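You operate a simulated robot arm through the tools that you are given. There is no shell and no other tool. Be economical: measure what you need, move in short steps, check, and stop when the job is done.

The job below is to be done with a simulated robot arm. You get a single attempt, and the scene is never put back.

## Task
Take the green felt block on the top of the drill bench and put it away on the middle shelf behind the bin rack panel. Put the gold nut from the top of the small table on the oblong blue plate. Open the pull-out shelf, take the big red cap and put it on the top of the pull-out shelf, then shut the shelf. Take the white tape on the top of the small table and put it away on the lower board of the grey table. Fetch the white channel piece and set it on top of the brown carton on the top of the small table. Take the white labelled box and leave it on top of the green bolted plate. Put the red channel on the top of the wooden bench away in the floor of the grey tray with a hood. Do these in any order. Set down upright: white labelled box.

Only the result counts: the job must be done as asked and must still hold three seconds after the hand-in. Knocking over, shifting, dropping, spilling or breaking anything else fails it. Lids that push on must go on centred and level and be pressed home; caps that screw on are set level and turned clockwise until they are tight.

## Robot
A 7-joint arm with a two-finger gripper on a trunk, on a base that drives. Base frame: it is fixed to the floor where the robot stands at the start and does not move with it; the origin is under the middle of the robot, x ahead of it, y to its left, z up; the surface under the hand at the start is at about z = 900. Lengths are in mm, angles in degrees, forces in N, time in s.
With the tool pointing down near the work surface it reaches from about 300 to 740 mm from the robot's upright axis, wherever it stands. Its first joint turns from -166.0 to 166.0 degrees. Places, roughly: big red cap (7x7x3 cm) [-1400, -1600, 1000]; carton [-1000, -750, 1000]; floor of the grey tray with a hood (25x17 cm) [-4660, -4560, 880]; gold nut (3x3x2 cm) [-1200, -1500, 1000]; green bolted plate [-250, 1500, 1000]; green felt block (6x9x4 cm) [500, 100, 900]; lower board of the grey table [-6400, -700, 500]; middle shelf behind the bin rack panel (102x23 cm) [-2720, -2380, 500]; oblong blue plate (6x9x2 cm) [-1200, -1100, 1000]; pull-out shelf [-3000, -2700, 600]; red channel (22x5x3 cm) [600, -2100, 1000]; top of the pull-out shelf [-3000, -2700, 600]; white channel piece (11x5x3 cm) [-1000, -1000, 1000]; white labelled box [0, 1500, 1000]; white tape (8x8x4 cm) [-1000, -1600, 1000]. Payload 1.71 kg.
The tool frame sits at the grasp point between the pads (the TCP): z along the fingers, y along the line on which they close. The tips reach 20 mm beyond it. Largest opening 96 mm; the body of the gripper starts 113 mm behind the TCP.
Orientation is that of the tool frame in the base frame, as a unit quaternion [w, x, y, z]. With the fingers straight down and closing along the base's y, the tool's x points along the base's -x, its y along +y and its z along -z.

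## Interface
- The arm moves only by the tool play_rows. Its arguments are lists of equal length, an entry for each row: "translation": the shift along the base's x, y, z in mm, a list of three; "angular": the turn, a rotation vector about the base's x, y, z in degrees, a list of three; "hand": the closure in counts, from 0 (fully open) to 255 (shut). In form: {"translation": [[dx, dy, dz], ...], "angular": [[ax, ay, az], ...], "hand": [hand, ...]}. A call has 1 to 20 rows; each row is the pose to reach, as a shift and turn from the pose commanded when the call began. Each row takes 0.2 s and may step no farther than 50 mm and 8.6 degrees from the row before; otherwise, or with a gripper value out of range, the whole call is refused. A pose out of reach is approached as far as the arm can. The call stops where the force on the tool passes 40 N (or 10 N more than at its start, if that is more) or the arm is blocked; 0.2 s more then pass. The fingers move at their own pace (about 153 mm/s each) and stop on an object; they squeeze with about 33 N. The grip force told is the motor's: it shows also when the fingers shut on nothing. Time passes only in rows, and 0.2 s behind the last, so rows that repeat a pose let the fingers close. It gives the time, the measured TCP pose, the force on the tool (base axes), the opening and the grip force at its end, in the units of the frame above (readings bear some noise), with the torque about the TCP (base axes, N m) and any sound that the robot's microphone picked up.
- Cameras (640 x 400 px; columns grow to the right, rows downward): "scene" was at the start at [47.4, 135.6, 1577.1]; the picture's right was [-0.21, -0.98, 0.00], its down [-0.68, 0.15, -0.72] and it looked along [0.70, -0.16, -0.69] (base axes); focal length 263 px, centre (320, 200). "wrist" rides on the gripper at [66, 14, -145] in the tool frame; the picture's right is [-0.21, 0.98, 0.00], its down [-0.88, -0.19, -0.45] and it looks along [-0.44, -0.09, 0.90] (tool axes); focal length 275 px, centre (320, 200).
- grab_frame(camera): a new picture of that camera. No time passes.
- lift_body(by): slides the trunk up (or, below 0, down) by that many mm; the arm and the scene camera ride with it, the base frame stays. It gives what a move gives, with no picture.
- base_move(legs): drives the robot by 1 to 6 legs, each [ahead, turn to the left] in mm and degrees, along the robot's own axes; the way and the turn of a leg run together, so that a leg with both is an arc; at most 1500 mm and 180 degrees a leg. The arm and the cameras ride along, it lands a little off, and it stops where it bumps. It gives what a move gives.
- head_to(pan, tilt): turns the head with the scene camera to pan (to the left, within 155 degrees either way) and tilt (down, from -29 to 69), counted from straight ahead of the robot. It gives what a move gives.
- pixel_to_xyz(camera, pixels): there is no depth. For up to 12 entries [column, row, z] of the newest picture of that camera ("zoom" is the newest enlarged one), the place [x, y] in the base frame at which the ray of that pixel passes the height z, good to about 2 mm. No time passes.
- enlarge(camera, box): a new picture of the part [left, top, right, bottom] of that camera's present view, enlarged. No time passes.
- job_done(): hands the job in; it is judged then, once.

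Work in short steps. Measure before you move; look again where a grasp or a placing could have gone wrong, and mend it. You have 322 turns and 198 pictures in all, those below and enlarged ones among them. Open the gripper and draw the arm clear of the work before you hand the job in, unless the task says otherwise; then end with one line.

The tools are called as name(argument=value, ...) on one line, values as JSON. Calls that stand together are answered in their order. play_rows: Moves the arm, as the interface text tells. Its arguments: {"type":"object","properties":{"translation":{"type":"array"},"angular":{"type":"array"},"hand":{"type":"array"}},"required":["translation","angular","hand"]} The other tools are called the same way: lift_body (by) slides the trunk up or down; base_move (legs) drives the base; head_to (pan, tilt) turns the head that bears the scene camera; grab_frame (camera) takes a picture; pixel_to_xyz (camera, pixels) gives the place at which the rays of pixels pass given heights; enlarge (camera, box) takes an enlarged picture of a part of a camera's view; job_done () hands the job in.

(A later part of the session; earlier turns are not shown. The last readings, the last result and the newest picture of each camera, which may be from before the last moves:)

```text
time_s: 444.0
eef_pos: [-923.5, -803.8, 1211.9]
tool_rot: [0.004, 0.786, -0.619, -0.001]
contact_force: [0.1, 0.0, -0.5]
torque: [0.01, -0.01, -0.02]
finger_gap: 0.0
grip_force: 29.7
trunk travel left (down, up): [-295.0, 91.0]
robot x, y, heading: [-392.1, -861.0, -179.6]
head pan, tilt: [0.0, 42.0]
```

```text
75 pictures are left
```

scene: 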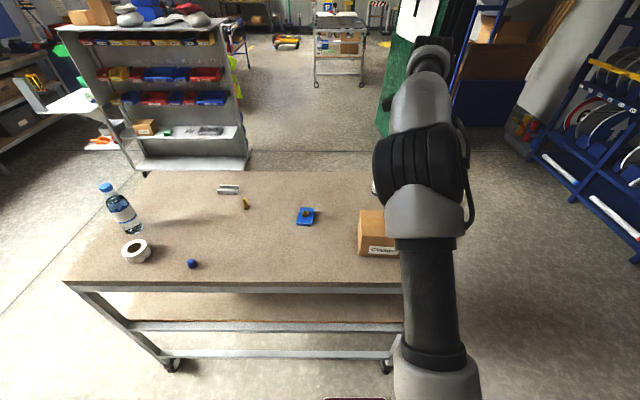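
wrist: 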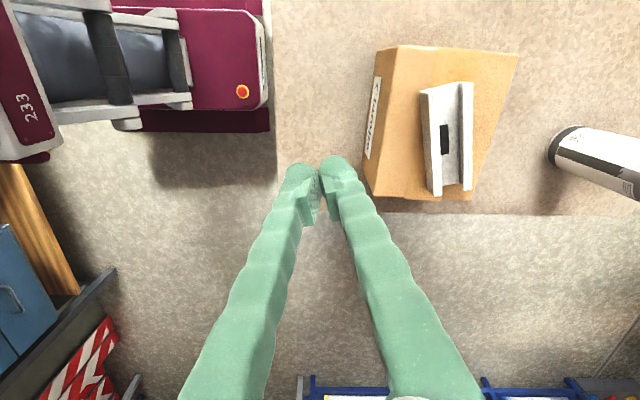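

pixel_to_xyz(camera="wrist", pixels=[[395, 48, 1052], [518, 54, 1052], [470, 198, 1052], [382, 197, 1052]])

enlarge(camera="wrist", box=[340, 20, 560, 220])

```text
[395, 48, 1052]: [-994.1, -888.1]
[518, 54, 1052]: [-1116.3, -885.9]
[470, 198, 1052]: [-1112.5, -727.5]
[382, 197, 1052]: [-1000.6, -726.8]
```

```text
2.00 times, centred on (450, 120) of wrist
```

zoom: 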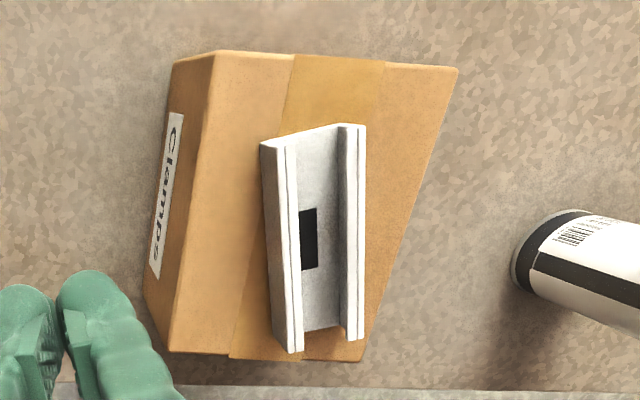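

The carton is back within ~5 mm of its original place and the channel lies on it. Next the white tape: I retract the arm, unyaw it, and lower the trunk to nominal.

play_rows(translation=[[20, 0, 5], [40, 0, 10], [60, 0, 15], [80, 0, 20], [100, 0, 25], [120, 0, 30], [140, 0, 35], [160, 0, 40], [175, 0, 45]], angular=[[0, 0, 8], [0, 0, 16], [0, 0, 24], [0, 0, 32], [0, 0, 40], [0, 0, 48], [0, 0, 56], [0, 0, 64], [0, 0, 70]], hand=[255, 255, 255, 255, 0, 0, 0, 0, 0])

lift_body(by=-120)

base_move(legs=[[-70, 0], [0, 90], [640, 0], [0, -90]])

head_to(pan=0, tilt=42)

grab_frame(camera="scene")

```text
time_s: 446.0
eef_pos: [-748.7, -804.0, 1256.4]
tool_rot: [0.004, 0.998, -0.056, 0.002]
contact_force: [0.2, 0.5, 0.4]
torque: [0.02, 0.02, -0.04]
finger_gap: 96.0
grip_force: 0.1
trunk travel left (down, up): [-295.0, 91.0]
robot x, y, heading: [-395.7, -862.6, -179.5]
head pan, tilt: [0.0, 42.0]
```

```text
time_s: 447.5
eef_pos: [-748.8, -804.7, 1136.3]
tool_rot: [0.004, 0.998, -0.057, 0.001]
contact_force: [-0.6, -0.4, 0.4]
torque: [0.01, -0.05, -0.01]
finger_gap: 96.1
grip_force: 0.0
trunk travel left (down, up): [-175.0, 211.0]
robot x, y, heading: [-395.4, -862.6, -179.4]
head pan, tilt: [0.0, 42.0]
```

```text
time_s: 460.9
eef_pos: [-665.8, -1470.7, 1136.4]
tool_rot: [0.003, 1.0, -0.015, 0.001]
contact_force: [0.4, 0.4, 0.3]
torque: [-0.01, -0.02, 0.01]
finger_gap: 96.0
grip_force: 0.1
trunk travel left (down, up): [-175.0, 211.0]
robot x, y, heading: [-306.6, -1501.5, -174.7]
head pan, tilt: [0.0, 42.0]
```

```text
time_s: 461.6
eef_pos: [-654.1, -1467.9, 1139.9]
tool_rot: [0.004, 1.0, -0.015, -0.003]
contact_force: [-1.8, -0.5, -1.3]
torque: [0.0, -0.12, -0.04]
finger_gap: 96.2
grip_force: 0.0
trunk travel left (down, up): [-175.0, 211.0]
robot x, y, heading: [-307.6, -1501.9, -174.5]
head pan, tilt: [0.0, 42.0]
```

```text
73 pictures are left
```

scene: 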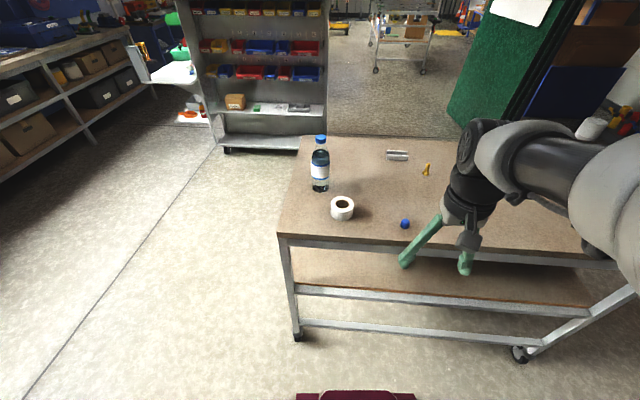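

pixel_to_xyz(camera="scene", pixels=[[342, 204, 980], [343, 217, 942], [331, 203, 980], [354, 206, 980], [320, 190, 942], [300, 237, 942], [421, 176, 942]])

enlarge(camera="scene", box=[280, 120, 420, 240])

```text
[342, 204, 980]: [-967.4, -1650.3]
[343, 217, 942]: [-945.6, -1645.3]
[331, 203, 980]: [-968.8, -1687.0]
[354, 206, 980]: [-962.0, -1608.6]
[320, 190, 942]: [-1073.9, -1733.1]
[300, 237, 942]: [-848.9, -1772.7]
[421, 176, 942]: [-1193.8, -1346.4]
```

```text
3.33 times, centred on (350, 180) of scene
```

zoom: 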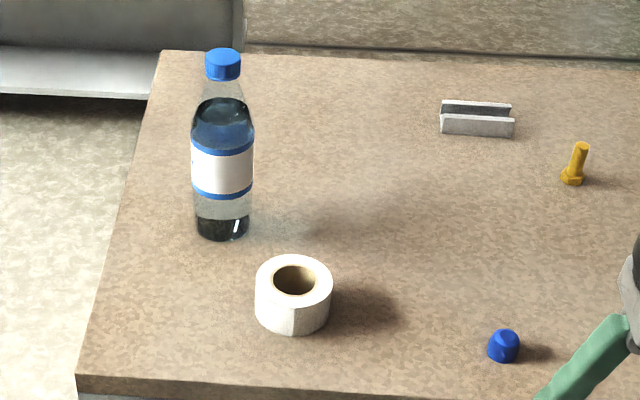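

Tape centre ≈(−966,−1649), bottle ≈(−1085,−1735). I move over the tape at z≈1070 and look.

play_rows(translation=[[-35, -20, 0], [-75, -42, 0], [-115, -64, -5], [-155, -86, -15], [-195, -108, -25], [-235, -132, -40], [-270, -156, -55], [-298, -175, -70], [-305, -181, -70]], angular=[[0, 0, 0], [0, 0, 0], [0, 0, 0], [0, 0, 0], [0, 0, 0], [0, 0, 0], [0, 0, 0], [0, 0, 0], [0, 0, 0]], hand=[0, 0, 0, 0, 0, 0, 0, 0, 0])

grab_frame(camera="wrist")

```text
time_s: 463.6
eef_pos: [-952.7, -1650.9, 1074.2]
tool_rot: [0.004, 1.0, -0.015, -0.006]
contact_force: [0.1, 0.0, 0.1]
torque: [0.0, 0.0, -0.03]
finger_gap: 96.1
grip_force: 0.1
trunk travel left (down, up): [-175.0, 211.0]
robot x, y, heading: [-304.6, -1505.6, -174.7]
head pan, tilt: [0.0, 42.0]
```

```text
71 pictures are left
```

wrist: 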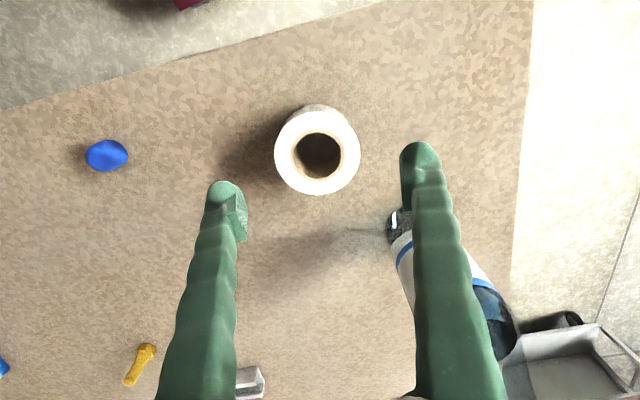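

pixel_to_xyz(camera="wrist", pixels=[[318, 153, 982], [276, 157, 982], [360, 150, 982], [395, 225, 942]])

```text
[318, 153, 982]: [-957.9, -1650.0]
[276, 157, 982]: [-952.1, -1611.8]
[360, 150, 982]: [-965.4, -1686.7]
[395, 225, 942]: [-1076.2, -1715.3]
```

Tape centre (−958,−1650), ~76 mm wide. I descend to TCP≈967, close, lift slowly.

play_rows(translation=[[-5, 1, -35], [-5, 1, -70], [-5, 1, -95], [-5, 1, -106], [-5, 1, -106], [-5, 1, -106], [-5, 1, -106], [-5, 1, -106], [-5, 1, -102], [-5, 1, -96], [-5, 1, -88], [-5, 1, -78], [-5, 1, -66], [-5, 1, -54], [-5, 1, -40], [-5, 1, -26], [-5, 1, -12], [-5, 1, 0]], angular=[[0, 0, 0], [0, 0, 0], [0, 0, 0], [0, 0, 0], [0, 0, 0], [0, 0, 0], [0, 0, 0], [0, 0, 0], [0, 0, 0], [0, 0, 0], [0, 0, 0], [0, 0, 0], [0, 0, 0], [0, 0, 0], [0, 0, 0], [0, 0, 0], [0, 0, 0], [0, 0, 0]], hand=[0, 0, 0, 0, 255, 255, 255, 255, 255, 255, 255, 255, 255, 255, 255, 255, 255, 255])

grab_frame(camera="wrist")

```text
time_s: 467.4
eef_pos: [-957.9, -1647.9, 1071.2]
tool_rot: [0.004, 1.0, -0.014, -0.005]
contact_force: [-0.2, 0.0, 0.2]
torque: [0.01, 0.0, 0.04]
finger_gap: 84.5
grip_force: 33.1
trunk travel left (down, up): [-175.0, 211.0]
robot x, y, heading: [-304.4, -1499.2, -174.8]
head pan, tilt: [0.0, 42.0]
```

```text
70 pictures are left
```

wrist: 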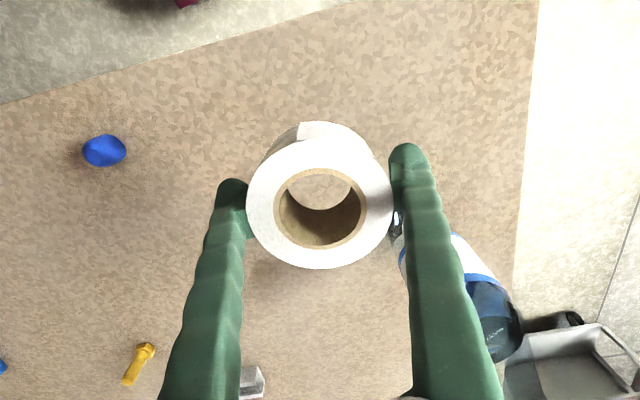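

Tape held. I lift and draw in slowly.

play_rows(translation=[[2, 1, 8], [6, 3, 22], [14, 6, 38], [24, 11, 54], [38, 18, 68], [54, 26, 80], [72, 34, 90], [90, 42, 98], [108, 50, 104], [126, 58, 108], [144, 66, 110], [162, 74, 110], [180, 82, 110], [198, 90, 110], [216, 98, 110], [232, 106, 110], [246, 112, 110], [256, 116, 110], [262, 120, 110]], angular=[[0, 0, 0], [0, 0, 0], [0, 0, 0], [0, 0, 0], [0, 0, 0], [0, 0, 0], [0, 0, 0], [0, 0, 0], [0, 0, 0], [0, 0, 0], [0, 0, 0], [0, 0, 0], [0, 0, 0], [0, 0, 0], [0, 0, 0], [0, 0, 0], [0, 0, 0], [0, 0, 0], [0, 0, 0]], hand=[255, 255, 255, 255, 255, 255, 255, 255, 255, 255, 255, 255, 255, 255, 255, 255, 255, 255, 255])

base_move(legs=[[0, -95], [1400, 0], [0, 90], [1500, 0]])

```text
time_s: 471.4
eef_pos: [-696.0, -1527.2, 1184.0]
tool_rot: [0.004, 1.0, -0.016, -0.007]
contact_force: [0.1, -1.0, -0.3]
torque: [0.02, 0.03, 0.0]
finger_gap: 84.5
grip_force: 33.2
trunk travel left (down, up): [-175.0, 211.0]
robot x, y, heading: [-305.5, -1505.3, -174.5]
head pan, tilt: [0.0, 42.0]
```

```text
time_s: 495.7
eef_pos: [-2160.8, -77.7, 1183.6]
tool_rot: [0.004, 0.998, -0.067, -0.006]
contact_force: [-0.5, 0.5, -0.1]
torque: [-0.03, 0.0, -0.01]
finger_gap: 83.9
grip_force: 32.9
trunk travel left (down, up): [-175.0, 211.0]
robot x, y, heading: [-1769.0, -90.7, 179.2]
head pan, tilt: [0.0, 42.0]
```

I drive through the lane to about (−3000,−1000) and look west for the grey table.

base_move(legs=[[0, 37], [1450, 0], [0, -36]])

head_to(pan=10, tilt=20)

grab_frame(camera="scene")

```text
time_s: 507.6
eef_pos: [-3336.3, -954.1, 1188.8]
tool_rot: [0.006, 0.998, -0.057, -0.014]
contact_force: [0.3, -0.1, -0.6]
torque: [0.02, 0.0, 0.03]
finger_gap: 83.6
grip_force: 33.4
trunk travel left (down, up): [-175.0, 211.0]
robot x, y, heading: [-2961.8, -965.4, -179.3]
head pan, tilt: [0.0, 42.0]
```

```text
time_s: 508.4
eef_pos: [-3315.3, -954.0, 1194.8]
tool_rot: [0.006, 0.998, -0.058, -0.022]
contact_force: [0.6, -0.2, 0.4]
torque: [0.01, 0.03, 0.01]
finger_gap: 84.0
grip_force: 33.2
trunk travel left (down, up): [-175.0, 211.0]
robot x, y, heading: [-2959.8, -966.5, -179.7]
head pan, tilt: [10.0, 20.0]
```

```text
69 pictures are left
```

scene: 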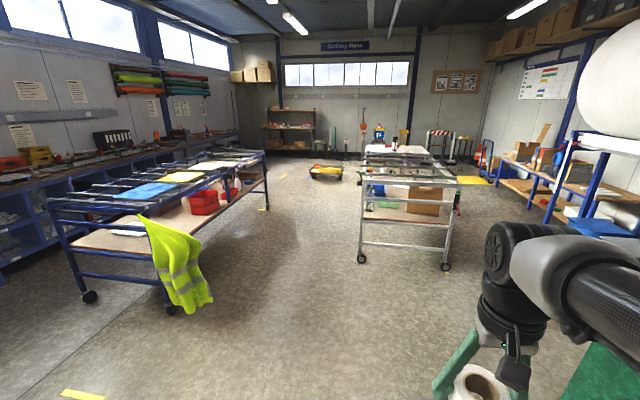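

The grey table stands ahead at (405,200), with a lower board holding a carton. I enlarge and measure.

enlarge(camera="scene", box=[330, 130, 490, 280])

pixel_to_xyz(camera="scene", pixels=[[362, 259, 0], [445, 268, 0], [365, 219, 500], [448, 226, 500], [372, 203, 500], [360, 176, 900], [458, 184, 900]])

```text
2.67 times, centred on (410, 205) of scene
```

zoom: 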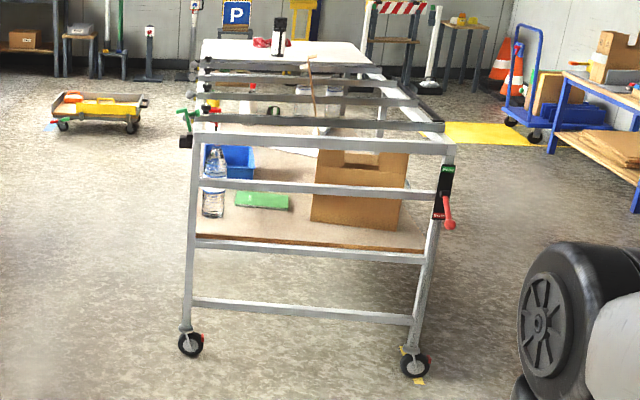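

```text
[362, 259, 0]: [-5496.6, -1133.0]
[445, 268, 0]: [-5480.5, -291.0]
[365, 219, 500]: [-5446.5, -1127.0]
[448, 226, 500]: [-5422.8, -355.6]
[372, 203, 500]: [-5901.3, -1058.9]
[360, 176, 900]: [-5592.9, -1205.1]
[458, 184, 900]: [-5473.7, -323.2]
```

I drive to the table's south side, about (−5900,−1750), and face it (+y).

base_move(legs=[[0, 15], [1500, 0], [1450, 0], [0, -105]])

head_to(pan=5, tilt=38)

grab_frame(camera="scene")

```text
time_s: 529.7
eef_pos: [-5760.2, -1354.7, 1195.4]
tool_rot: [0.012, -0.659, 0.752, 0.019]
contact_force: [0.3, 0.2, -0.3]
torque: [0.02, 0.0, 0.03]
finger_gap: 83.5
grip_force: 32.9
trunk travel left (down, up): [-175.0, 211.0]
robot x, y, heading: [-5787.4, -1710.1, 89.6]
head pan, tilt: [10.0, 20.0]
```

```text
time_s: 530.5
eef_pos: [-5759.1, -1369.9, 1200.3]
tool_rot: [0.016, -0.658, 0.752, 0.024]
contact_force: [0.3, -0.2, -0.6]
torque: [0.05, -0.02, 0.01]
finger_gap: 83.0
grip_force: 33.4
trunk travel left (down, up): [-175.0, 211.0]
robot x, y, heading: [-5784.6, -1707.6, 89.6]
head pan, tilt: [5.0, 38.0]
```

```text
67 pictures are left
```

scene: 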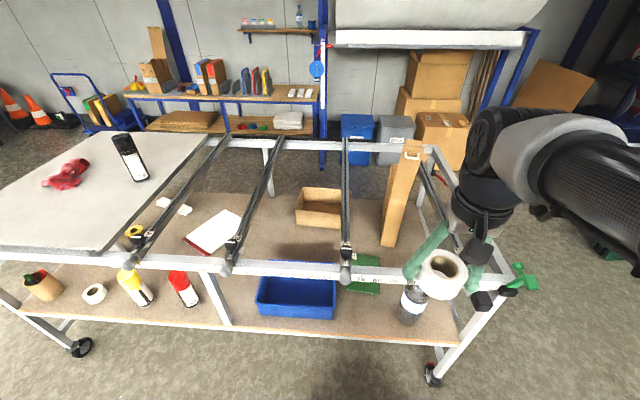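

The lower board is reachable from above between cross-bars (columns 232 and 346). I measure the frame and free board area.

pixel_to_xyz(camera="scene", pixels=[[228, 265, 900], [346, 268, 900], [270, 138, 900], [345, 140, 900], [235, 228, 500], [300, 240, 500], [270, 265, 500], [296, 226, 500], [300, 335, 500], [245, 215, 500], [337, 228, 500], [297, 262, 580]])

enlarge(camera="scene", box=[130, 130, 400, 350])

```text
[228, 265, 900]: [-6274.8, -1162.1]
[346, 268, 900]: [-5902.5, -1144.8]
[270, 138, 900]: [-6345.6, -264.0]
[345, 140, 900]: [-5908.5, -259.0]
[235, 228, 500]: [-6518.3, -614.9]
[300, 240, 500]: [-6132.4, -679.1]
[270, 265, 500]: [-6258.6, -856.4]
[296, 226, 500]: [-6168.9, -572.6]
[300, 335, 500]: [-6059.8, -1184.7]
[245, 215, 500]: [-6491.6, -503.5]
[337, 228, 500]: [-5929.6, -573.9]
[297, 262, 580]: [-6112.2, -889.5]
```

```text
1.82 times, centred on (265, 240) of scene
```

zoom: 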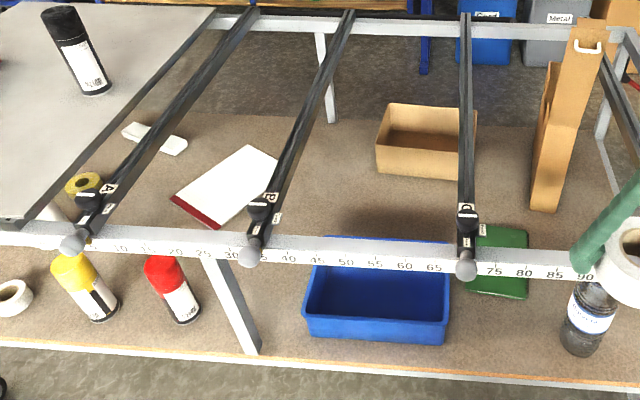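

The best free spot on the lower board is near its front edge right of the blue bin, at zoom (505,325). I measure its borders.

pixel_to_xyz(camera="scene", pixels=[[367, 309, 500], [348, 293, 500], [378, 294, 500], [334, 318, 500], [337, 268, 590], [400, 312, 500], [367, 340, 500], [346, 283, 880]])

enlarge(camera="scene", box=[310, 230, 450, 350])

```text
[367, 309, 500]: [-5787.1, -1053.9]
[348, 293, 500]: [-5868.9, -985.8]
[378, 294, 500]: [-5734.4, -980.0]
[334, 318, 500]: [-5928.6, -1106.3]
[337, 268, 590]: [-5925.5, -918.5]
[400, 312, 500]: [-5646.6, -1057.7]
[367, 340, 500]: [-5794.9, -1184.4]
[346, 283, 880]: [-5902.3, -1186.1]
```

```text
3.33 times, centred on (380, 290) of scene
```

zoom: 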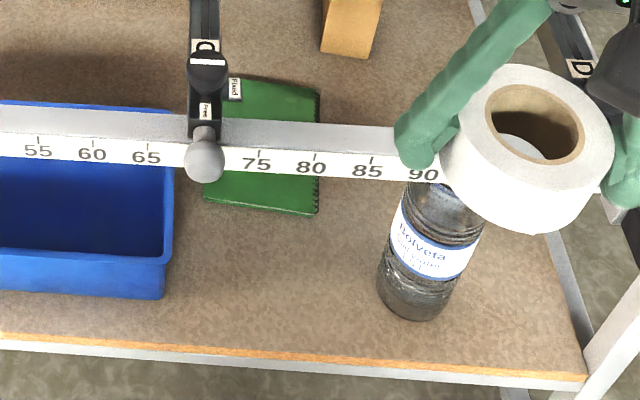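

Free spot: x −5920…−5660, y −990…−1180. I'll reach in under the rail with the tool tilted 45°, and set the tape down there. First back the base 80 mm and lower the trunk.

base_move(legs=[[-80, 0]])

lift_body(by=-130)

play_rows(translation=[[-3, 8, -8], [-8, 20, -22], [-14, 34, -40], [-20, 50, -60], [-26, 68, -80], [-32, 86, -102], [-36, 104, -124], [-36, 122, -146], [-36, 138, -168], [-36, 150, -190], [-36, 160, -212], [-36, 168, -234], [-36, 174, -256], [-36, 178, -276], [-36, 180, -290]], angular=[[2, 0, 0], [5, 0, 0], [8, 0, 0], [11, 0, 0], [14, 0, 0], [17, 0, 0], [20, 0, 0], [23, 0, 0], [26, 0, 0], [29, 0, 0], [32, 0, 0], [35, 0, 0], [38, 0, 0], [40, 0, 0], [42, 0, 0]], hand=[255, 255, 255, 255, 255, 255, 255, 255, 255, 255, 255, 255, 255, 255, 255])

grab_frame(camera="scene")

```text
time_s: 531.6
eef_pos: [-5760.7, -1430.8, 1192.5]
tool_rot: [0.01, -0.659, 0.752, 0.016]
contact_force: [0.0, -1.7, -1.2]
torque: [0.19, 0.01, 0.01]
finger_gap: 83.4
grip_force: 32.9
trunk travel left (down, up): [-175.0, 211.0]
robot x, y, heading: [-5785.8, -1791.4, 89.5]
head pan, tilt: [5.0, 38.0]
```

```text
time_s: 533.2
eef_pos: [-5759.4, -1456.8, 1069.6]
tool_rot: [0.016, -0.658, 0.753, 0.026]
contact_force: [-0.3, 0.7, -0.1]
torque: [-0.05, 0.03, 0.0]
finger_gap: 82.9
grip_force: 33.2
trunk travel left (down, up): [-45.0, 341.0]
robot x, y, heading: [-5783.0, -1789.1, 89.4]
head pan, tilt: [5.0, 38.0]
```

```text
time_s: 536.4
eef_pos: [-5796.2, -1268.8, 775.3]
tool_rot: [0.25, -0.609, 0.695, 0.29]
contact_force: [0.1, 0.5, -0.5]
torque: [-0.01, -0.01, 0.02]
finger_gap: 81.9
grip_force: 33.4
trunk travel left (down, up): [-45.0, 341.0]
robot x, y, heading: [-5782.6, -1792.7, 89.3]
head pan, tilt: [5.0, 38.0]
```

```text
64 pictures are left
```

scene: 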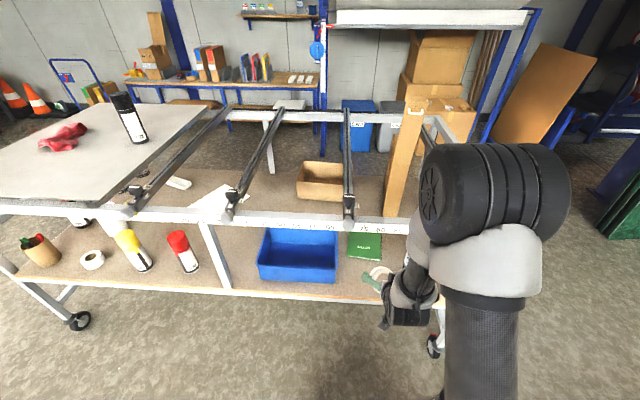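

Tilted 45° in front of the board. I lower to z≈595 outside the edge, then go in to y≈−1105.

play_rows(translation=[[0, 0, -15], [0, 0, -35], [0, 0, -57], [0, 0, -79], [0, 0, -101], [0, 0, -123], [0, 0, -145], [0, 4, -163], [0, 14, -175], [0, 28, -180], [0, 44, -180], [0, 60, -180], [0, 78, -180], [0, 96, -180], [0, 114, -180], [0, 130, -180], [0, 144, -180], [0, 154, -180], [0, 160, -180]], angular=[[0, 0, 0], [0, 0, 0], [0, 0, 0], [0, 0, 0], [0, 0, 0], [0, 0, 0], [0, 0, 0], [0, 0, 0], [0, 0, 0], [0, 0, 0], [0, 0, 0], [0, 0, 0], [0, 0, 0], [0, 0, 0], [0, 0, 0], [0, 0, 0], [0, 0, 0], [0, 0, 0], [0, 0, 0]], hand=[255, 255, 255, 255, 255, 255, 255, 255, 255, 255, 255, 255, 255, 255, 255, 255, 255, 255, 255])

grab_frame(camera="wrist")

grab_frame(camera="scene")

```text
time_s: 540.4
eef_pos: [-5795.7, -1110.1, 596.8]
tool_rot: [0.25, -0.609, 0.695, 0.29]
contact_force: [0.4, -0.9, 0.4]
torque: [-0.02, -0.03, -0.03]
finger_gap: 81.4
grip_force: 32.6
trunk travel left (down, up): [-45.0, 341.0]
robot x, y, heading: [-5786.1, -1793.1, 89.1]
head pan, tilt: [5.0, 38.0]
```

```text
63 pictures are left
```

wrist: 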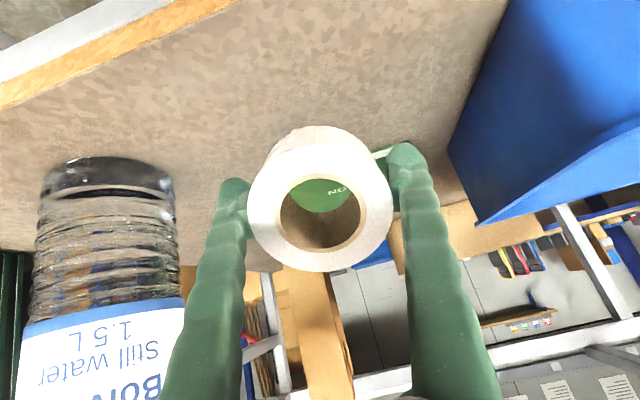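

```text
62 pictures are left
```

scene: 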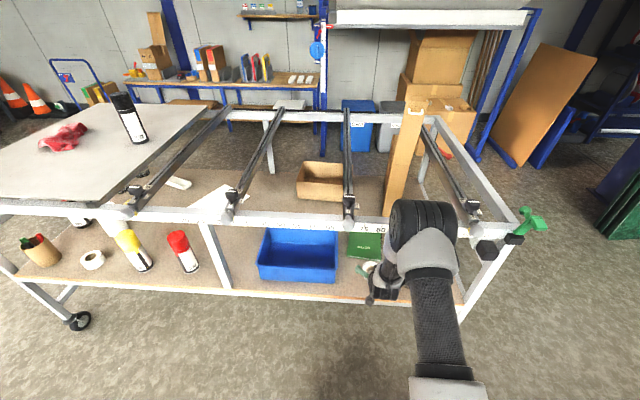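

Clear of bottle and bin. I lower gently to contact (expected near TCP 548).

play_rows(translation=[[0, 0, -12], [0, 0, -24], [0, 0, -33], [0, 0, -39], [0, 0, -43], [0, 0, -46]], angular=[[0, 0, 0], [0, 0, 0], [0, 0, 0], [0, 0, 0], [0, 0, 0], [0, 0, 0]], hand=[255, 255, 255, 255, 255, 255])

grab_frame(camera="wrist")

```text
time_s: 541.8
eef_pos: [-5796.8, -1108.6, 555.0]
tool_rot: [0.253, -0.608, 0.693, 0.295]
contact_force: [-4.1, -5.1, 32.7]
torque: [-0.66, 0.05, -0.13]
finger_gap: 82.2
grip_force: 32.6
trunk travel left (down, up): [-45.0, 341.0]
robot x, y, heading: [-5781.5, -1790.5, 89.1]
head pan, tilt: [5.0, 38.0]
```

```text
61 pictures are left
```

wrist: 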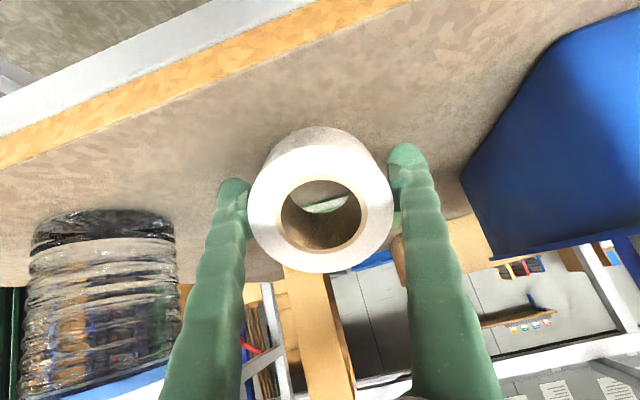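

The rim touches the board (33 N). I open, let it settle, and see.

play_rows(translation=[[0, 0, 1], [0, 0, 1], [0, 0, 1], [0, 0, 1]], angular=[[0, 0, 0], [0, 0, 0], [0, 0, 0], [0, 0, 0]], hand=[0, 0, 0, 0])

grab_frame(camera="wrist")

```text
time_s: 542.8
eef_pos: [-5796.6, -1109.7, 550.6]
tool_rot: [0.249, -0.609, 0.695, 0.29]
contact_force: [0.0, -0.9, -0.7]
torque: [0.06, 0.01, -0.03]
finger_gap: 96.1
grip_force: 0.0
trunk travel left (down, up): [-45.0, 341.0]
robot x, y, heading: [-5780.3, -1791.2, 89.1]
head pan, tilt: [5.0, 38.0]
```

```text
60 pictures are left
```

wrist: 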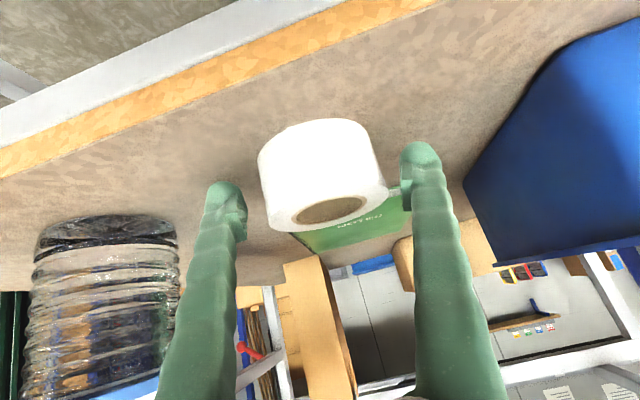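

The tape lies flat on the lower board. I withdraw: back −y with a small rise, then up outside.

play_rows(translation=[[0, -12, 8], [0, -35, 20], [0, -70, 30], [0, -110, 40], [0, -150, 50], [0, -185, 70], [0, -200, 110], [0, -200, 155], [0, -200, 200], [0, -200, 245], [0, -200, 290], [0, -200, 335], [0, -200, 380], [0, -200, 425], [0, -200, 470]], angular=[[0, 0, 0], [0, 0, 0], [0, 0, 0], [0, 0, 0], [0, 0, 0], [-5, 0, 0], [-10, 0, 0], [-15, 0, 0], [-20, 0, 0], [-25, 0, 0], [-30, 0, 0], [-35, 0, 0], [-40, 0, 0], [-44, 0, 0], [-45, 0, 0]], hand=[0, 0, 0, 0, 0, 0, 0, 0, 0, 0, 0, 0, 0, 0, 0])

grab_frame(camera="scene")

```text
time_s: 546.0
eef_pos: [-5797.7, -1310.7, 1021.1]
tool_rot: [-0.003, -0.658, 0.753, 0.002]
contact_force: [0.4, 0.2, 0.5]
torque: [-0.01, -0.02, 0.01]
finger_gap: 96.0
grip_force: 0.0
trunk travel left (down, up): [-45.0, 341.0]
robot x, y, heading: [-5780.8, -1792.7, 89.5]
head pan, tilt: [5.0, 38.0]
```

```text
59 pictures are left
```

scene: 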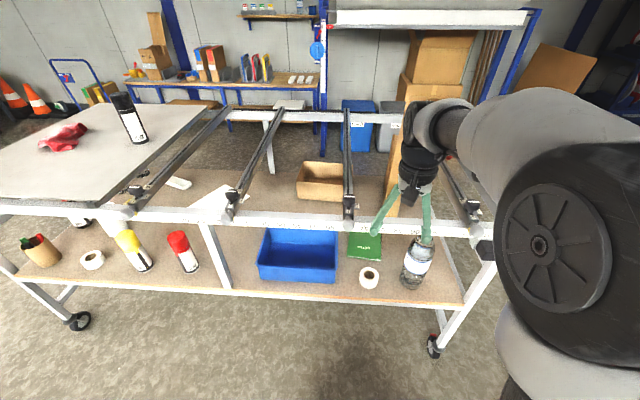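

Tape placed at (370,277). Now I retract, raise the trunk and drive south past the rack to view the hooded tray on the way to the red channel.

play_rows(translation=[[0, -35, 10], [0, -70, 20], [0, -105, 30]], angular=[[0, 0, 0], [0, 0, 0], [0, 0, 0]], hand=[0, 0, 0])

lift_body(by=130)

base_move(legs=[[0, -95.5], [1500, 0], [380, 0], [0, -84], [1500, 0], [300, 0]])

head_to(pan=-45, tilt=35)

grab_frame(camera="scene")

```text
time_s: 546.8
eef_pos: [-5797.5, -1416.2, 1051.4]
tool_rot: [-0.003, -0.659, 0.752, 0.004]
contact_force: [0.5, -0.5, 0.7]
torque: [0.03, -0.01, -0.02]
finger_gap: 96.1
grip_force: 0.0
trunk travel left (down, up): [-45.0, 341.0]
robot x, y, heading: [-5785.0, -1789.1, 89.4]
head pan, tilt: [5.0, 38.0]
```

```text
time_s: 548.4
eef_pos: [-5796.9, -1414.7, 1182.6]
tool_rot: [-0.002, -0.659, 0.752, 0.003]
contact_force: [-0.3, 0.1, -0.3]
torque: [0.01, 0.0, 0.03]
finger_gap: 95.8
grip_force: 0.1
trunk travel left (down, up): [-175.0, 211.0]
robot x, y, heading: [-5786.9, -1792.4, 89.3]
head pan, tilt: [5.0, 38.0]
```

```text
time_s: 576.9
eef_pos: [-3972.7, -4196.4, 1183.2]
tool_rot: [0.003, 0.758, 0.652, 0.002]
contact_force: [-0.4, -0.7, 0.0]
torque: [-0.01, 0.01, 0.0]
finger_gap: 96.1
grip_force: 0.1
trunk travel left (down, up): [-175.0, 211.0]
robot x, y, heading: [-3982.0, -3821.2, -91.6]
head pan, tilt: [5.0, 38.0]
```

```text
time_s: 578.1
eef_pos: [-3973.0, -4178.8, 1187.9]
tool_rot: [0.008, 0.759, 0.651, -0.003]
contact_force: [-0.8, 0.2, 0.4]
torque: [-0.05, -0.02, 0.0]
finger_gap: 96.0
grip_force: 0.1
trunk travel left (down, up): [-175.0, 211.0]
robot x, y, heading: [-3979.8, -3822.9, -91.6]
head pan, tilt: [-45.0, 35.0]
```

```text
58 pictures are left
```

scene: 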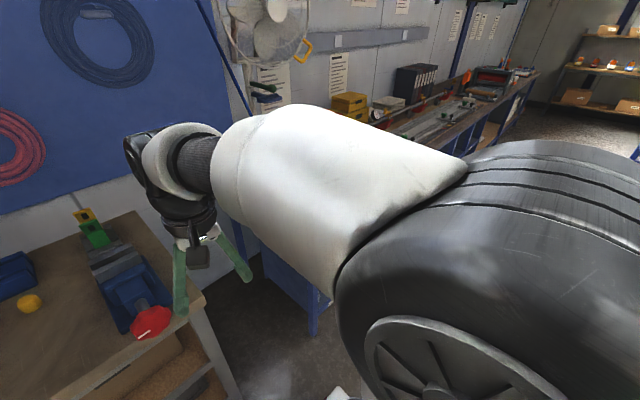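

The arm blocks the view. I turn the base toward −x so the tray comes left of the arm.

base_move(legs=[[0, -80]])

head_to(pan=35, tilt=35)

grab_frame(camera="scene")

```text
time_s: 582.6
eef_pos: [-4333.9, -3888.5, 1188.3]
tool_rot: [0.004, 1.0, 0.01, -0.007]
contact_force: [-0.3, -0.8, -0.1]
torque: [0.02, 0.02, -0.02]
finger_gap: 96.0
grip_force: 0.1
trunk travel left (down, up): [-175.0, 211.0]
robot x, y, heading: [-3979.8, -3824.8, -171.9]
head pan, tilt: [-45.0, 35.0]
```

```text
time_s: 584.1
eef_pos: [-4315.9, -3886.2, 1191.9]
tool_rot: [0.005, 1.0, 0.011, -0.015]
contact_force: [-0.4, 0.6, -0.9]
torque: [0.01, -0.04, 0.0]
finger_gap: 96.1
grip_force: 0.0
trunk travel left (down, up): [-175.0, 211.0]
robot x, y, heading: [-3983.4, -3822.6, -171.8]
head pan, tilt: [35.0, 35.0]
```

```text
57 pictures are left
```

scene: 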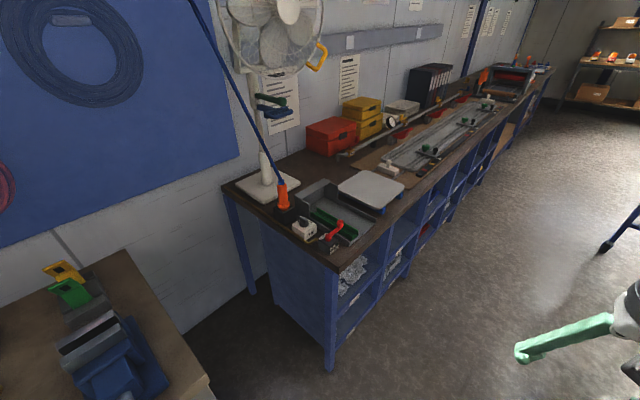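

enlarge(camera="scene", box=[270, 150, 430, 270])

pixel_to_xyz(camera="scene", pixels=[[340, 217, 880], [370, 190, 960], [372, 210, 900], [335, 270, 900], [330, 370, 0]])

```text
3.33 times, centred on (350, 210) of scene
```

zoom: 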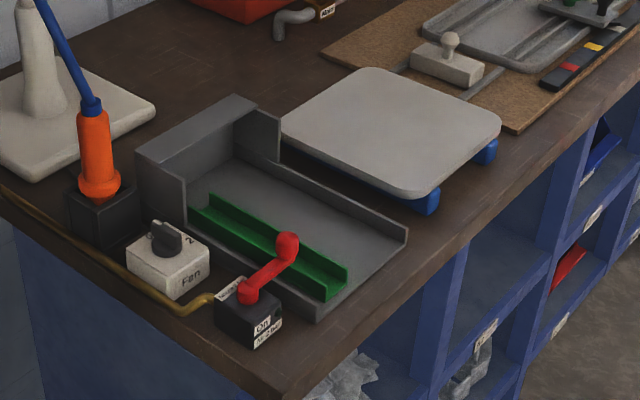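

```text
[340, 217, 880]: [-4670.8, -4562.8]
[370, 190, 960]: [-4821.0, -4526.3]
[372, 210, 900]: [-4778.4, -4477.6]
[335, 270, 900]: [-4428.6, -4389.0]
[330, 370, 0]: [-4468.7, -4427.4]
```

The tray: hood over the wall-side end, a green channel along its −x/near side, and a free strip beside it. The red channel must go in lengthwise with one end under the hood. Now I fetch it: drive to the wooden bench at (−100,−2150).

base_move(legs=[[0, 172], [1500, 0], [700, 0], [0, 45], [1500, 0], [880, 0]])

base_move(legs=[[0, -45]])

head_to(pan=0, tilt=38)

grab_frame(camera="scene")

```text
time_s: 605.9
eef_pos: [-1485.2, -3924.8, 1203.7]
tool_rot: [0.03, -0.146, 0.989, 0.01]
contact_force: [-1.0, -0.2, 0.7]
torque: [0.09, -0.1, 0.0]
finger_gap: 96.0
grip_force: 0.0
trunk travel left (down, up): [-175.0, 211.0]
robot x, y, heading: [-1756.2, -4060.9, 19.7]
head pan, tilt: [35.0, 35.0]
stopped in leg 4: the robot was blocked; the commanded pose is now the measured one
```

```text
time_s: 608.7
eef_pos: [-1493.6, -4131.1, 1210.2]
tool_rot: [0.047, 0.221, 0.974, -0.003]
contact_force: [1.3, -0.8, 0.0]
torque: [0.04, 0.11, -0.05]
finger_gap: 95.9
grip_force: 0.0
trunk travel left (down, up): [-175.0, 211.0]
robot x, y, heading: [-1755.6, -4058.4, -19.9]
head pan, tilt: [35.0, 35.0]
stopped in leg 1: the robot was blocked; the commanded pose is now the measured one
```

```text
time_s: 609.7
eef_pos: [-1482.2, -4135.2, 1207.0]
tool_rot: [0.041, 0.22, 0.975, -0.002]
contact_force: [-0.5, 0.9, -0.3]
torque: [-0.07, -0.05, -0.02]
finger_gap: 95.9
grip_force: 0.0
trunk travel left (down, up): [-175.0, 211.0]
robot x, y, heading: [-1754.5, -4059.5, -19.5]
head pan, tilt: [0.0, 38.0]
```

```text
55 pictures are left
```

scene: 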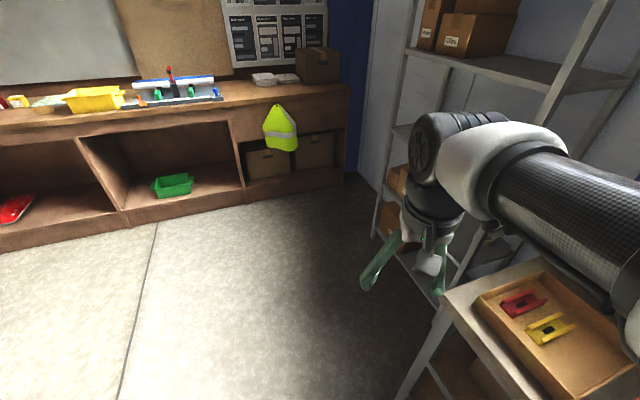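

The base got too near the wall bench. I reverse 350 mm (which moves away from it), then turn left and go on.

base_move(legs=[[-350, 0], [0, 62], [1500, 0], [900, 0], [0, -44]])

head_to(pan=0, tilt=38)

grab_frame(camera="scene")

```text
time_s: 629.9
eef_pos: [-53.1, -2254.1, 1208.0]
tool_rot: [0.043, 0.042, 0.998, 0.005]
contact_force: [-0.8, 0.5, -0.3]
torque: [0.02, 0.01, 0.0]
finger_gap: 95.9
grip_force: 0.0
trunk travel left (down, up): [-175.0, 211.0]
robot x, y, heading: [-331.9, -2279.4, 1.3]
head pan, tilt: [0.0, 38.0]
```

```text
time_s: 630.5
eef_pos: [-77.1, -2254.7, 1213.0]
tool_rot: [0.052, 0.041, 0.998, 0.005]
contact_force: [1.1, -0.1, 0.2]
torque: [0.01, 0.08, -0.02]
finger_gap: 96.1
grip_force: 0.0
trunk travel left (down, up): [-175.0, 211.0]
robot x, y, heading: [-333.7, -2277.2, 1.1]
head pan, tilt: [0.0, 38.0]
```

```text
54 pictures are left
```

scene: 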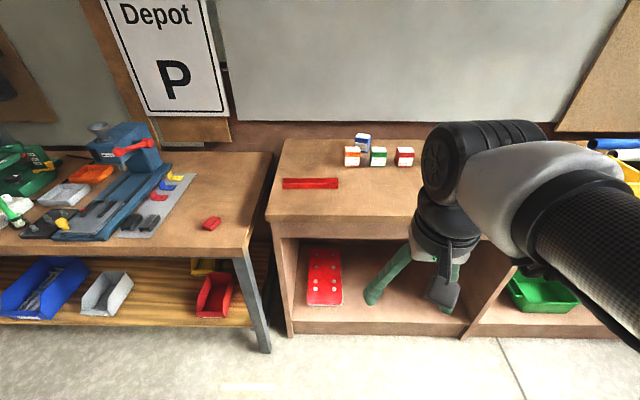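

The red channel is at (283–338,183). I measure it.

enlarge(camera="scene", box=[260, 150, 380, 230])

pixel_to_xyz(camera="scene", pixels=[[283, 183, 950], [338, 183, 950], [310, 183, 950], [310, 183, 1000], [335, 220, 920], [290, 335, 0], [283, 183, 1000], [338, 183, 1000]])

```text
5.00 times, centred on (320, 190) of scene
```

zoom: 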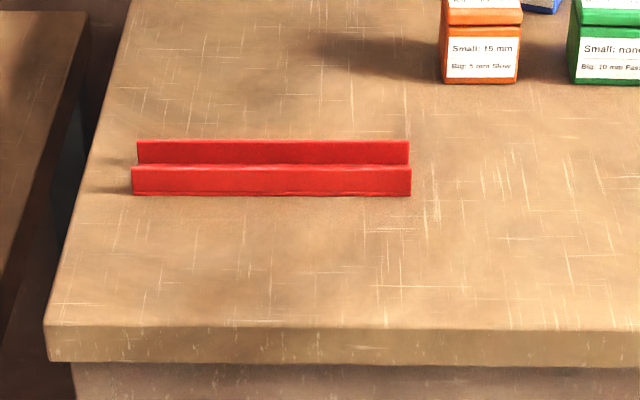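

```text
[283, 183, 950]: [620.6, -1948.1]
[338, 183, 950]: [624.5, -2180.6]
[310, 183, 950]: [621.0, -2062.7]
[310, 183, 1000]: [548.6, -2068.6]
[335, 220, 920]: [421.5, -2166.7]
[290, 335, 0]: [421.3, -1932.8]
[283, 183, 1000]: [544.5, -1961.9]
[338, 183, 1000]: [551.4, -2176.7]
```

Bench top is about z=950; channel centre ≈(600,−2065), along y. I move the base 300 mm closer and bring the tool over it, yawed 90° to grip across its width, a bit toward its −y end.

base_move(legs=[[300, 0]])

play_rows(translation=[[35, 15, 0], [75, 32, 0], [115, 50, 0], [155, 68, 0], [195, 86, 0], [235, 104, 0], [275, 122, -10], [315, 140, -25], [345, 155, -40], [360, 165, -55], [360, 165, -55]], angular=[[0, 1, 0], [0, 2, 0], [0, 3, 0], [0, 4, 0], [0, 5, 0], [0, 6, 0], [0, 6, 0], [0, 6, 0], [0, 6, 0], [0, 6, 0], [0, 6, 0]], hand=[0, 0, 0, 0, 0, 0, 0, 0, 0, 0, 0])

play_rows(translation=[[0, 0, 0], [0, 0, 0], [0, 0, 0], [0, 0, 0], [0, 0, 0], [0, 0, 0], [0, 0, 0], [0, 0, 0], [0, 0, 0], [0, 0, 0], [0, 0, 0]], angular=[[0, 0, 8], [0, 0, 16], [0, 0, 24], [0, 0, 32], [0, 0, 40], [0, 0, 48], [0, 0, 56], [0, 0, 64], [0, 0, 72], [0, 0, 80], [0, 0, 85]], hand=[0, 0, 0, 0, 0, 0, 0, 0, 0, 0, 0])

grab_frame(camera="wrist")

```text
time_s: 632.7
eef_pos: [226.3, -2249.1, 1212.7]
tool_rot: [0.052, 0.041, 0.998, 0.005]
contact_force: [0.9, 0.0, 0.4]
torque: [-0.02, 0.02, 0.0]
finger_gap: 95.9
grip_force: 0.0
trunk travel left (down, up): [-175.0, 211.0]
robot x, y, heading: [-34.9, -2271.1, 1.1]
head pan, tilt: [0.0, 38.0]
```

```text
time_s: 635.1
eef_pos: [574.8, -2085.5, 1161.3]
tool_rot: [0.004, 0.041, 0.999, 0.004]
contact_force: [-0.1, -0.3, 0.6]
torque: [0.0, 0.0, 0.04]
finger_gap: 96.0
grip_force: 0.0
trunk travel left (down, up): [-175.0, 211.0]
robot x, y, heading: [-31.2, -2270.7, 1.2]
head pan, tilt: [0.0, 38.0]
```

```text
time_s: 637.5
eef_pos: [575.7, -2083.3, 1159.9]
tool_rot: [-0.002, -0.646, 0.764, 0.006]
contact_force: [0.7, -0.1, -0.5]
torque: [-0.01, 0.02, 0.02]
finger_gap: 96.1
grip_force: 0.1
trunk travel left (down, up): [-175.0, 211.0]
robot x, y, heading: [-32.9, -2273.0, 1.0]
head pan, tilt: [0.0, 38.0]
```

```text
52 pictures are left
```

wrist: 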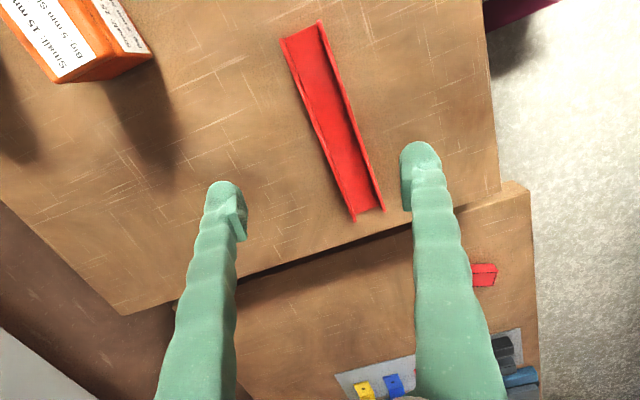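

pixel_to_xyz(camera="wrist", pixels=[[333, 122, 950], [333, 122, 980], [300, 33, 980], [368, 214, 980], [283, 38, 980], [320, 23, 980], [354, 220, 980], [384, 210, 980], [110, 75, 990]])

```text
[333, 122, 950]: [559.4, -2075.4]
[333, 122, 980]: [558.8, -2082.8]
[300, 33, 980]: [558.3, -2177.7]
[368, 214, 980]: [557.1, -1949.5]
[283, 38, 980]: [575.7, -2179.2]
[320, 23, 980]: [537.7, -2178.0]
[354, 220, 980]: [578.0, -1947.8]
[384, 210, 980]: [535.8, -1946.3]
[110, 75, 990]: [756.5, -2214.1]
```

Channel centre (558,−2067), top ≈993, bench ≈963. I align yaw (+9°), shift to (558,−2095), and descend toward TCP≈988.

play_rows(translation=[[-9, -6, -30], [-18, -13, -65], [-18, -13, -105], [-18, -13, -140], [-18, -13, -158], [-18, -13, -167], [-18, -13, -170]], angular=[[0, 0, 5], [0, 0, 9.5], [0, 0, 9.5], [0, 0, 9.5], [0, 0, 9.5], [0, 0, 9.5], [0, 0, 9.5]], hand=[0, 0, 0, 0, 0, 0, 0])

grab_frame(camera="wrist")

```text
time_s: 639.1
eef_pos: [556.6, -2095.0, 995.9]
tool_rot: [0.005, -0.705, 0.709, 0.004]
contact_force: [-0.6, 0.5, 38.3]
torque: [-0.03, 0.22, 0.12]
finger_gap: 96.0
grip_force: 0.1
trunk travel left (down, up): [-175.0, 211.0]
robot x, y, heading: [-32.4, -2271.3, 1.2]
head pan, tilt: [0.0, 38.0]
```

```text
51 pictures are left
```

wrist: 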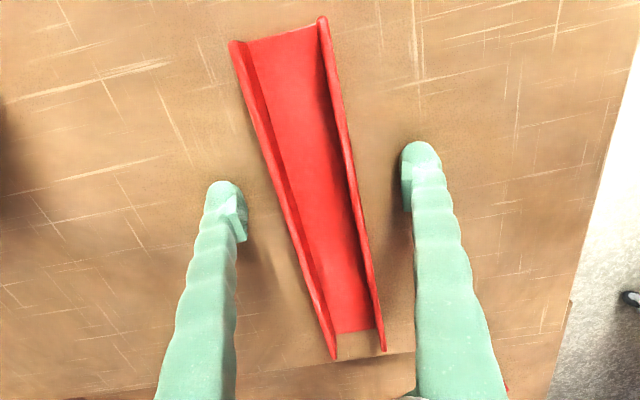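

Tips touch the bench (z≈975). I raise 3 mm, close, and lift slowly.

play_rows(translation=[[0, 0, 3], [0, 0, 3], [0, 0, 3], [0, 0, 3], [0, 0, 3], [0, 0, 7], [0, 0, 13], [0, 0, 21], [0, 0, 31], [0, 0, 43], [0, 0, 57], [0, 0, 72], [0, 0, 88], [0, 0, 104], [0, 0, 120]], angular=[[0, 0, 0], [0, 0, 0], [0, 0, 0], [0, 0, 0], [0, 0, 0], [0, 0, 0], [0, 0, 0], [0, 0, 0], [0, 0, 0], [0, 0, 0], [0, 0, 0], [0, 0, 0], [0, 0, 0], [0, 0, 0], [0, 0, 0]], hand=[0, 255, 255, 255, 255, 255, 255, 255, 255, 255, 255, 255, 255, 255, 255])

grab_frame(camera="wrist")

```text
time_s: 639.8
eef_pos: [542.6, -2094.8, 1006.1]
tool_rot: [0.007, -0.706, 0.709, -0.001]
contact_force: [-0.2, -0.2, -0.3]
torque: [-0.1, -0.04, -0.02]
finger_gap: 42.7
grip_force: 34.9
trunk travel left (down, up): [-175.0, 211.0]
robot x, y, heading: [-34.7, -2269.7, 1.2]
head pan, tilt: [0.0, 38.0]
stopped in row 3: the force on the tool passed its limit at 87 N (the readings are from after the stop); the commanded pose is now the measured one
```

```text
50 pictures are left
```

wrist: 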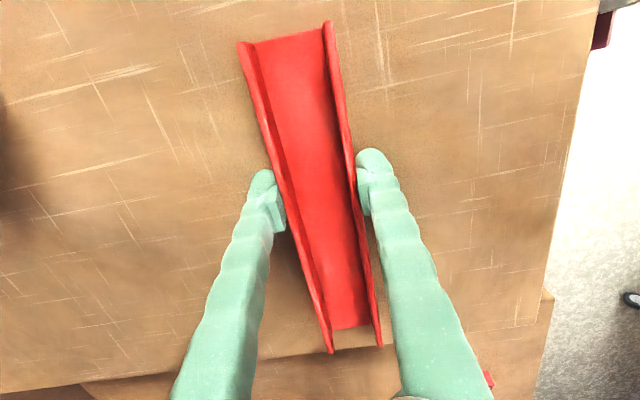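

The channel is between the fingers (42.7 mm). I continue lifting slowly and check.

play_rows(translation=[[0, 0, 0], [0, 0, 3], [0, 0, 8], [0, 0, 15], [0, 0, 24], [0, 0, 35], [0, 0, 48], [0, 0, 62], [0, 0, 76], [0, 0, 90], [0, 0, 105], [0, 0, 120]], angular=[[0, 0, 0], [0, 0, 0], [0, 0, 0], [0, 0, 0], [0, 0, 0], [0, 0, 0], [0, 0, 0], [0, 0, 0], [0, 0, 0], [0, 0, 0], [0, 0, 0], [0, 0, 0]], hand=[255, 255, 255, 255, 255, 255, 255, 255, 255, 255, 255, 255])

grab_frame(camera="wrist")

```text
time_s: 642.4
eef_pos: [542.2, -2094.2, 1123.9]
tool_rot: [0.007, -0.705, 0.709, 0.0]
contact_force: [0.2, 0.2, -1.2]
torque: [-0.04, 0.0, -0.03]
finger_gap: 42.9
grip_force: 32.9
trunk travel left (down, up): [-175.0, 211.0]
robot x, y, heading: [-32.0, -2272.3, 1.3]
head pan, tilt: [0.0, 38.0]
```

```text
49 pictures are left
```

wrist: 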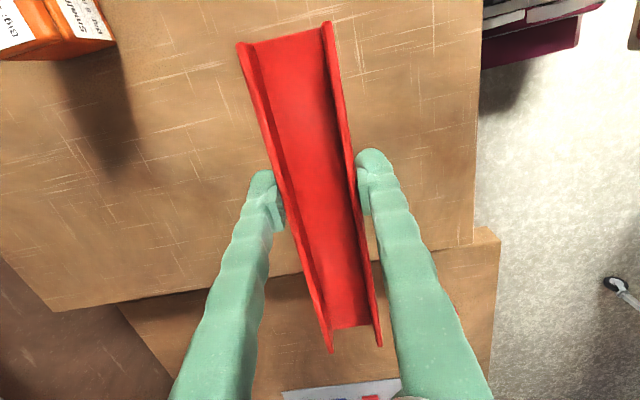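

Held securely. I retract toward the robot, rising and unyawing 90°.

play_rows(translation=[[-5, -3, 8], [-15, -9, 20], [-28, -18, 34], [-42, -28, 48], [-57, -40, 60], [-72, -52, 68], [-87, -64, 70], [-102, -76, 70], [-117, -88, 70], [-132, -100, 70], [-147, -112, 70], [-160, -124, 70], [-172, -136, 70], [-182, -146, 70], [-188, -152, 70]], angular=[[0, 0, 0], [0, 0, 0], [0, 0, -5], [0, 0, -12], [0, 0, -19], [0, 0, -26], [0, 0, -33], [0, 0, -40], [0, 0, -47], [0, 0, -54], [0, 0, -61], [0, 0, -68], [0, 0, -75], [0, 0, -82], [0, 0, -88]], hand=[255, 255, 255, 255, 255, 255, 255, 255, 255, 255, 255, 255, 255, 255, 255])

grab_frame(camera="wrist")

```text
time_s: 645.6
eef_pos: [356.2, -2247.0, 1196.1]
tool_rot: [0.005, -0.015, 1.0, -0.006]
contact_force: [0.0, -0.6, -1.3]
torque: [0.0, 0.02, -0.02]
finger_gap: 42.9
grip_force: 32.8
trunk travel left (down, up): [-175.0, 211.0]
robot x, y, heading: [-27.6, -2270.2, 1.1]
head pan, tilt: [0.0, 38.0]
```

```text
48 pictures are left
```

wrist: 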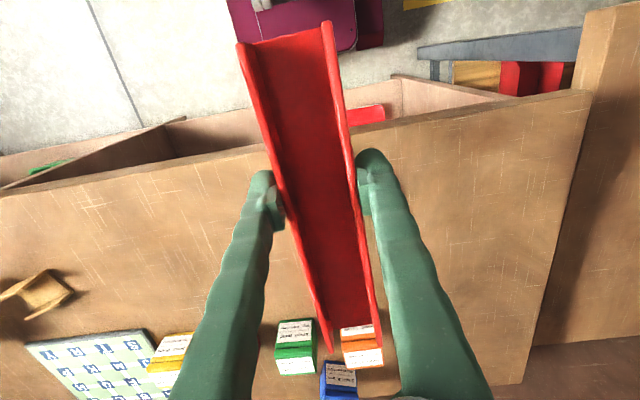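

Now the drive to the tray, in checked stages: first back off and go toward (−1750,−3800).

base_move(legs=[[-300, 0], [0, -133], [1500, 0], [560, 0], [0, -48]])

```text
time_s: 667.3
eef_pos: [-2034.1, -3849.6, 1196.0]
tool_rot: [-0.006, 1.0, 0.016, -0.005]
contact_force: [-0.6, 0.1, -2.2]
torque: [0.0, -0.03, -0.02]
finger_gap: 43.3
grip_force: 32.6
trunk travel left (down, up): [-175.0, 211.0]
robot x, y, heading: [-1648.6, -3827.8, -178.8]
head pan, tilt: [0.0, 38.0]
```

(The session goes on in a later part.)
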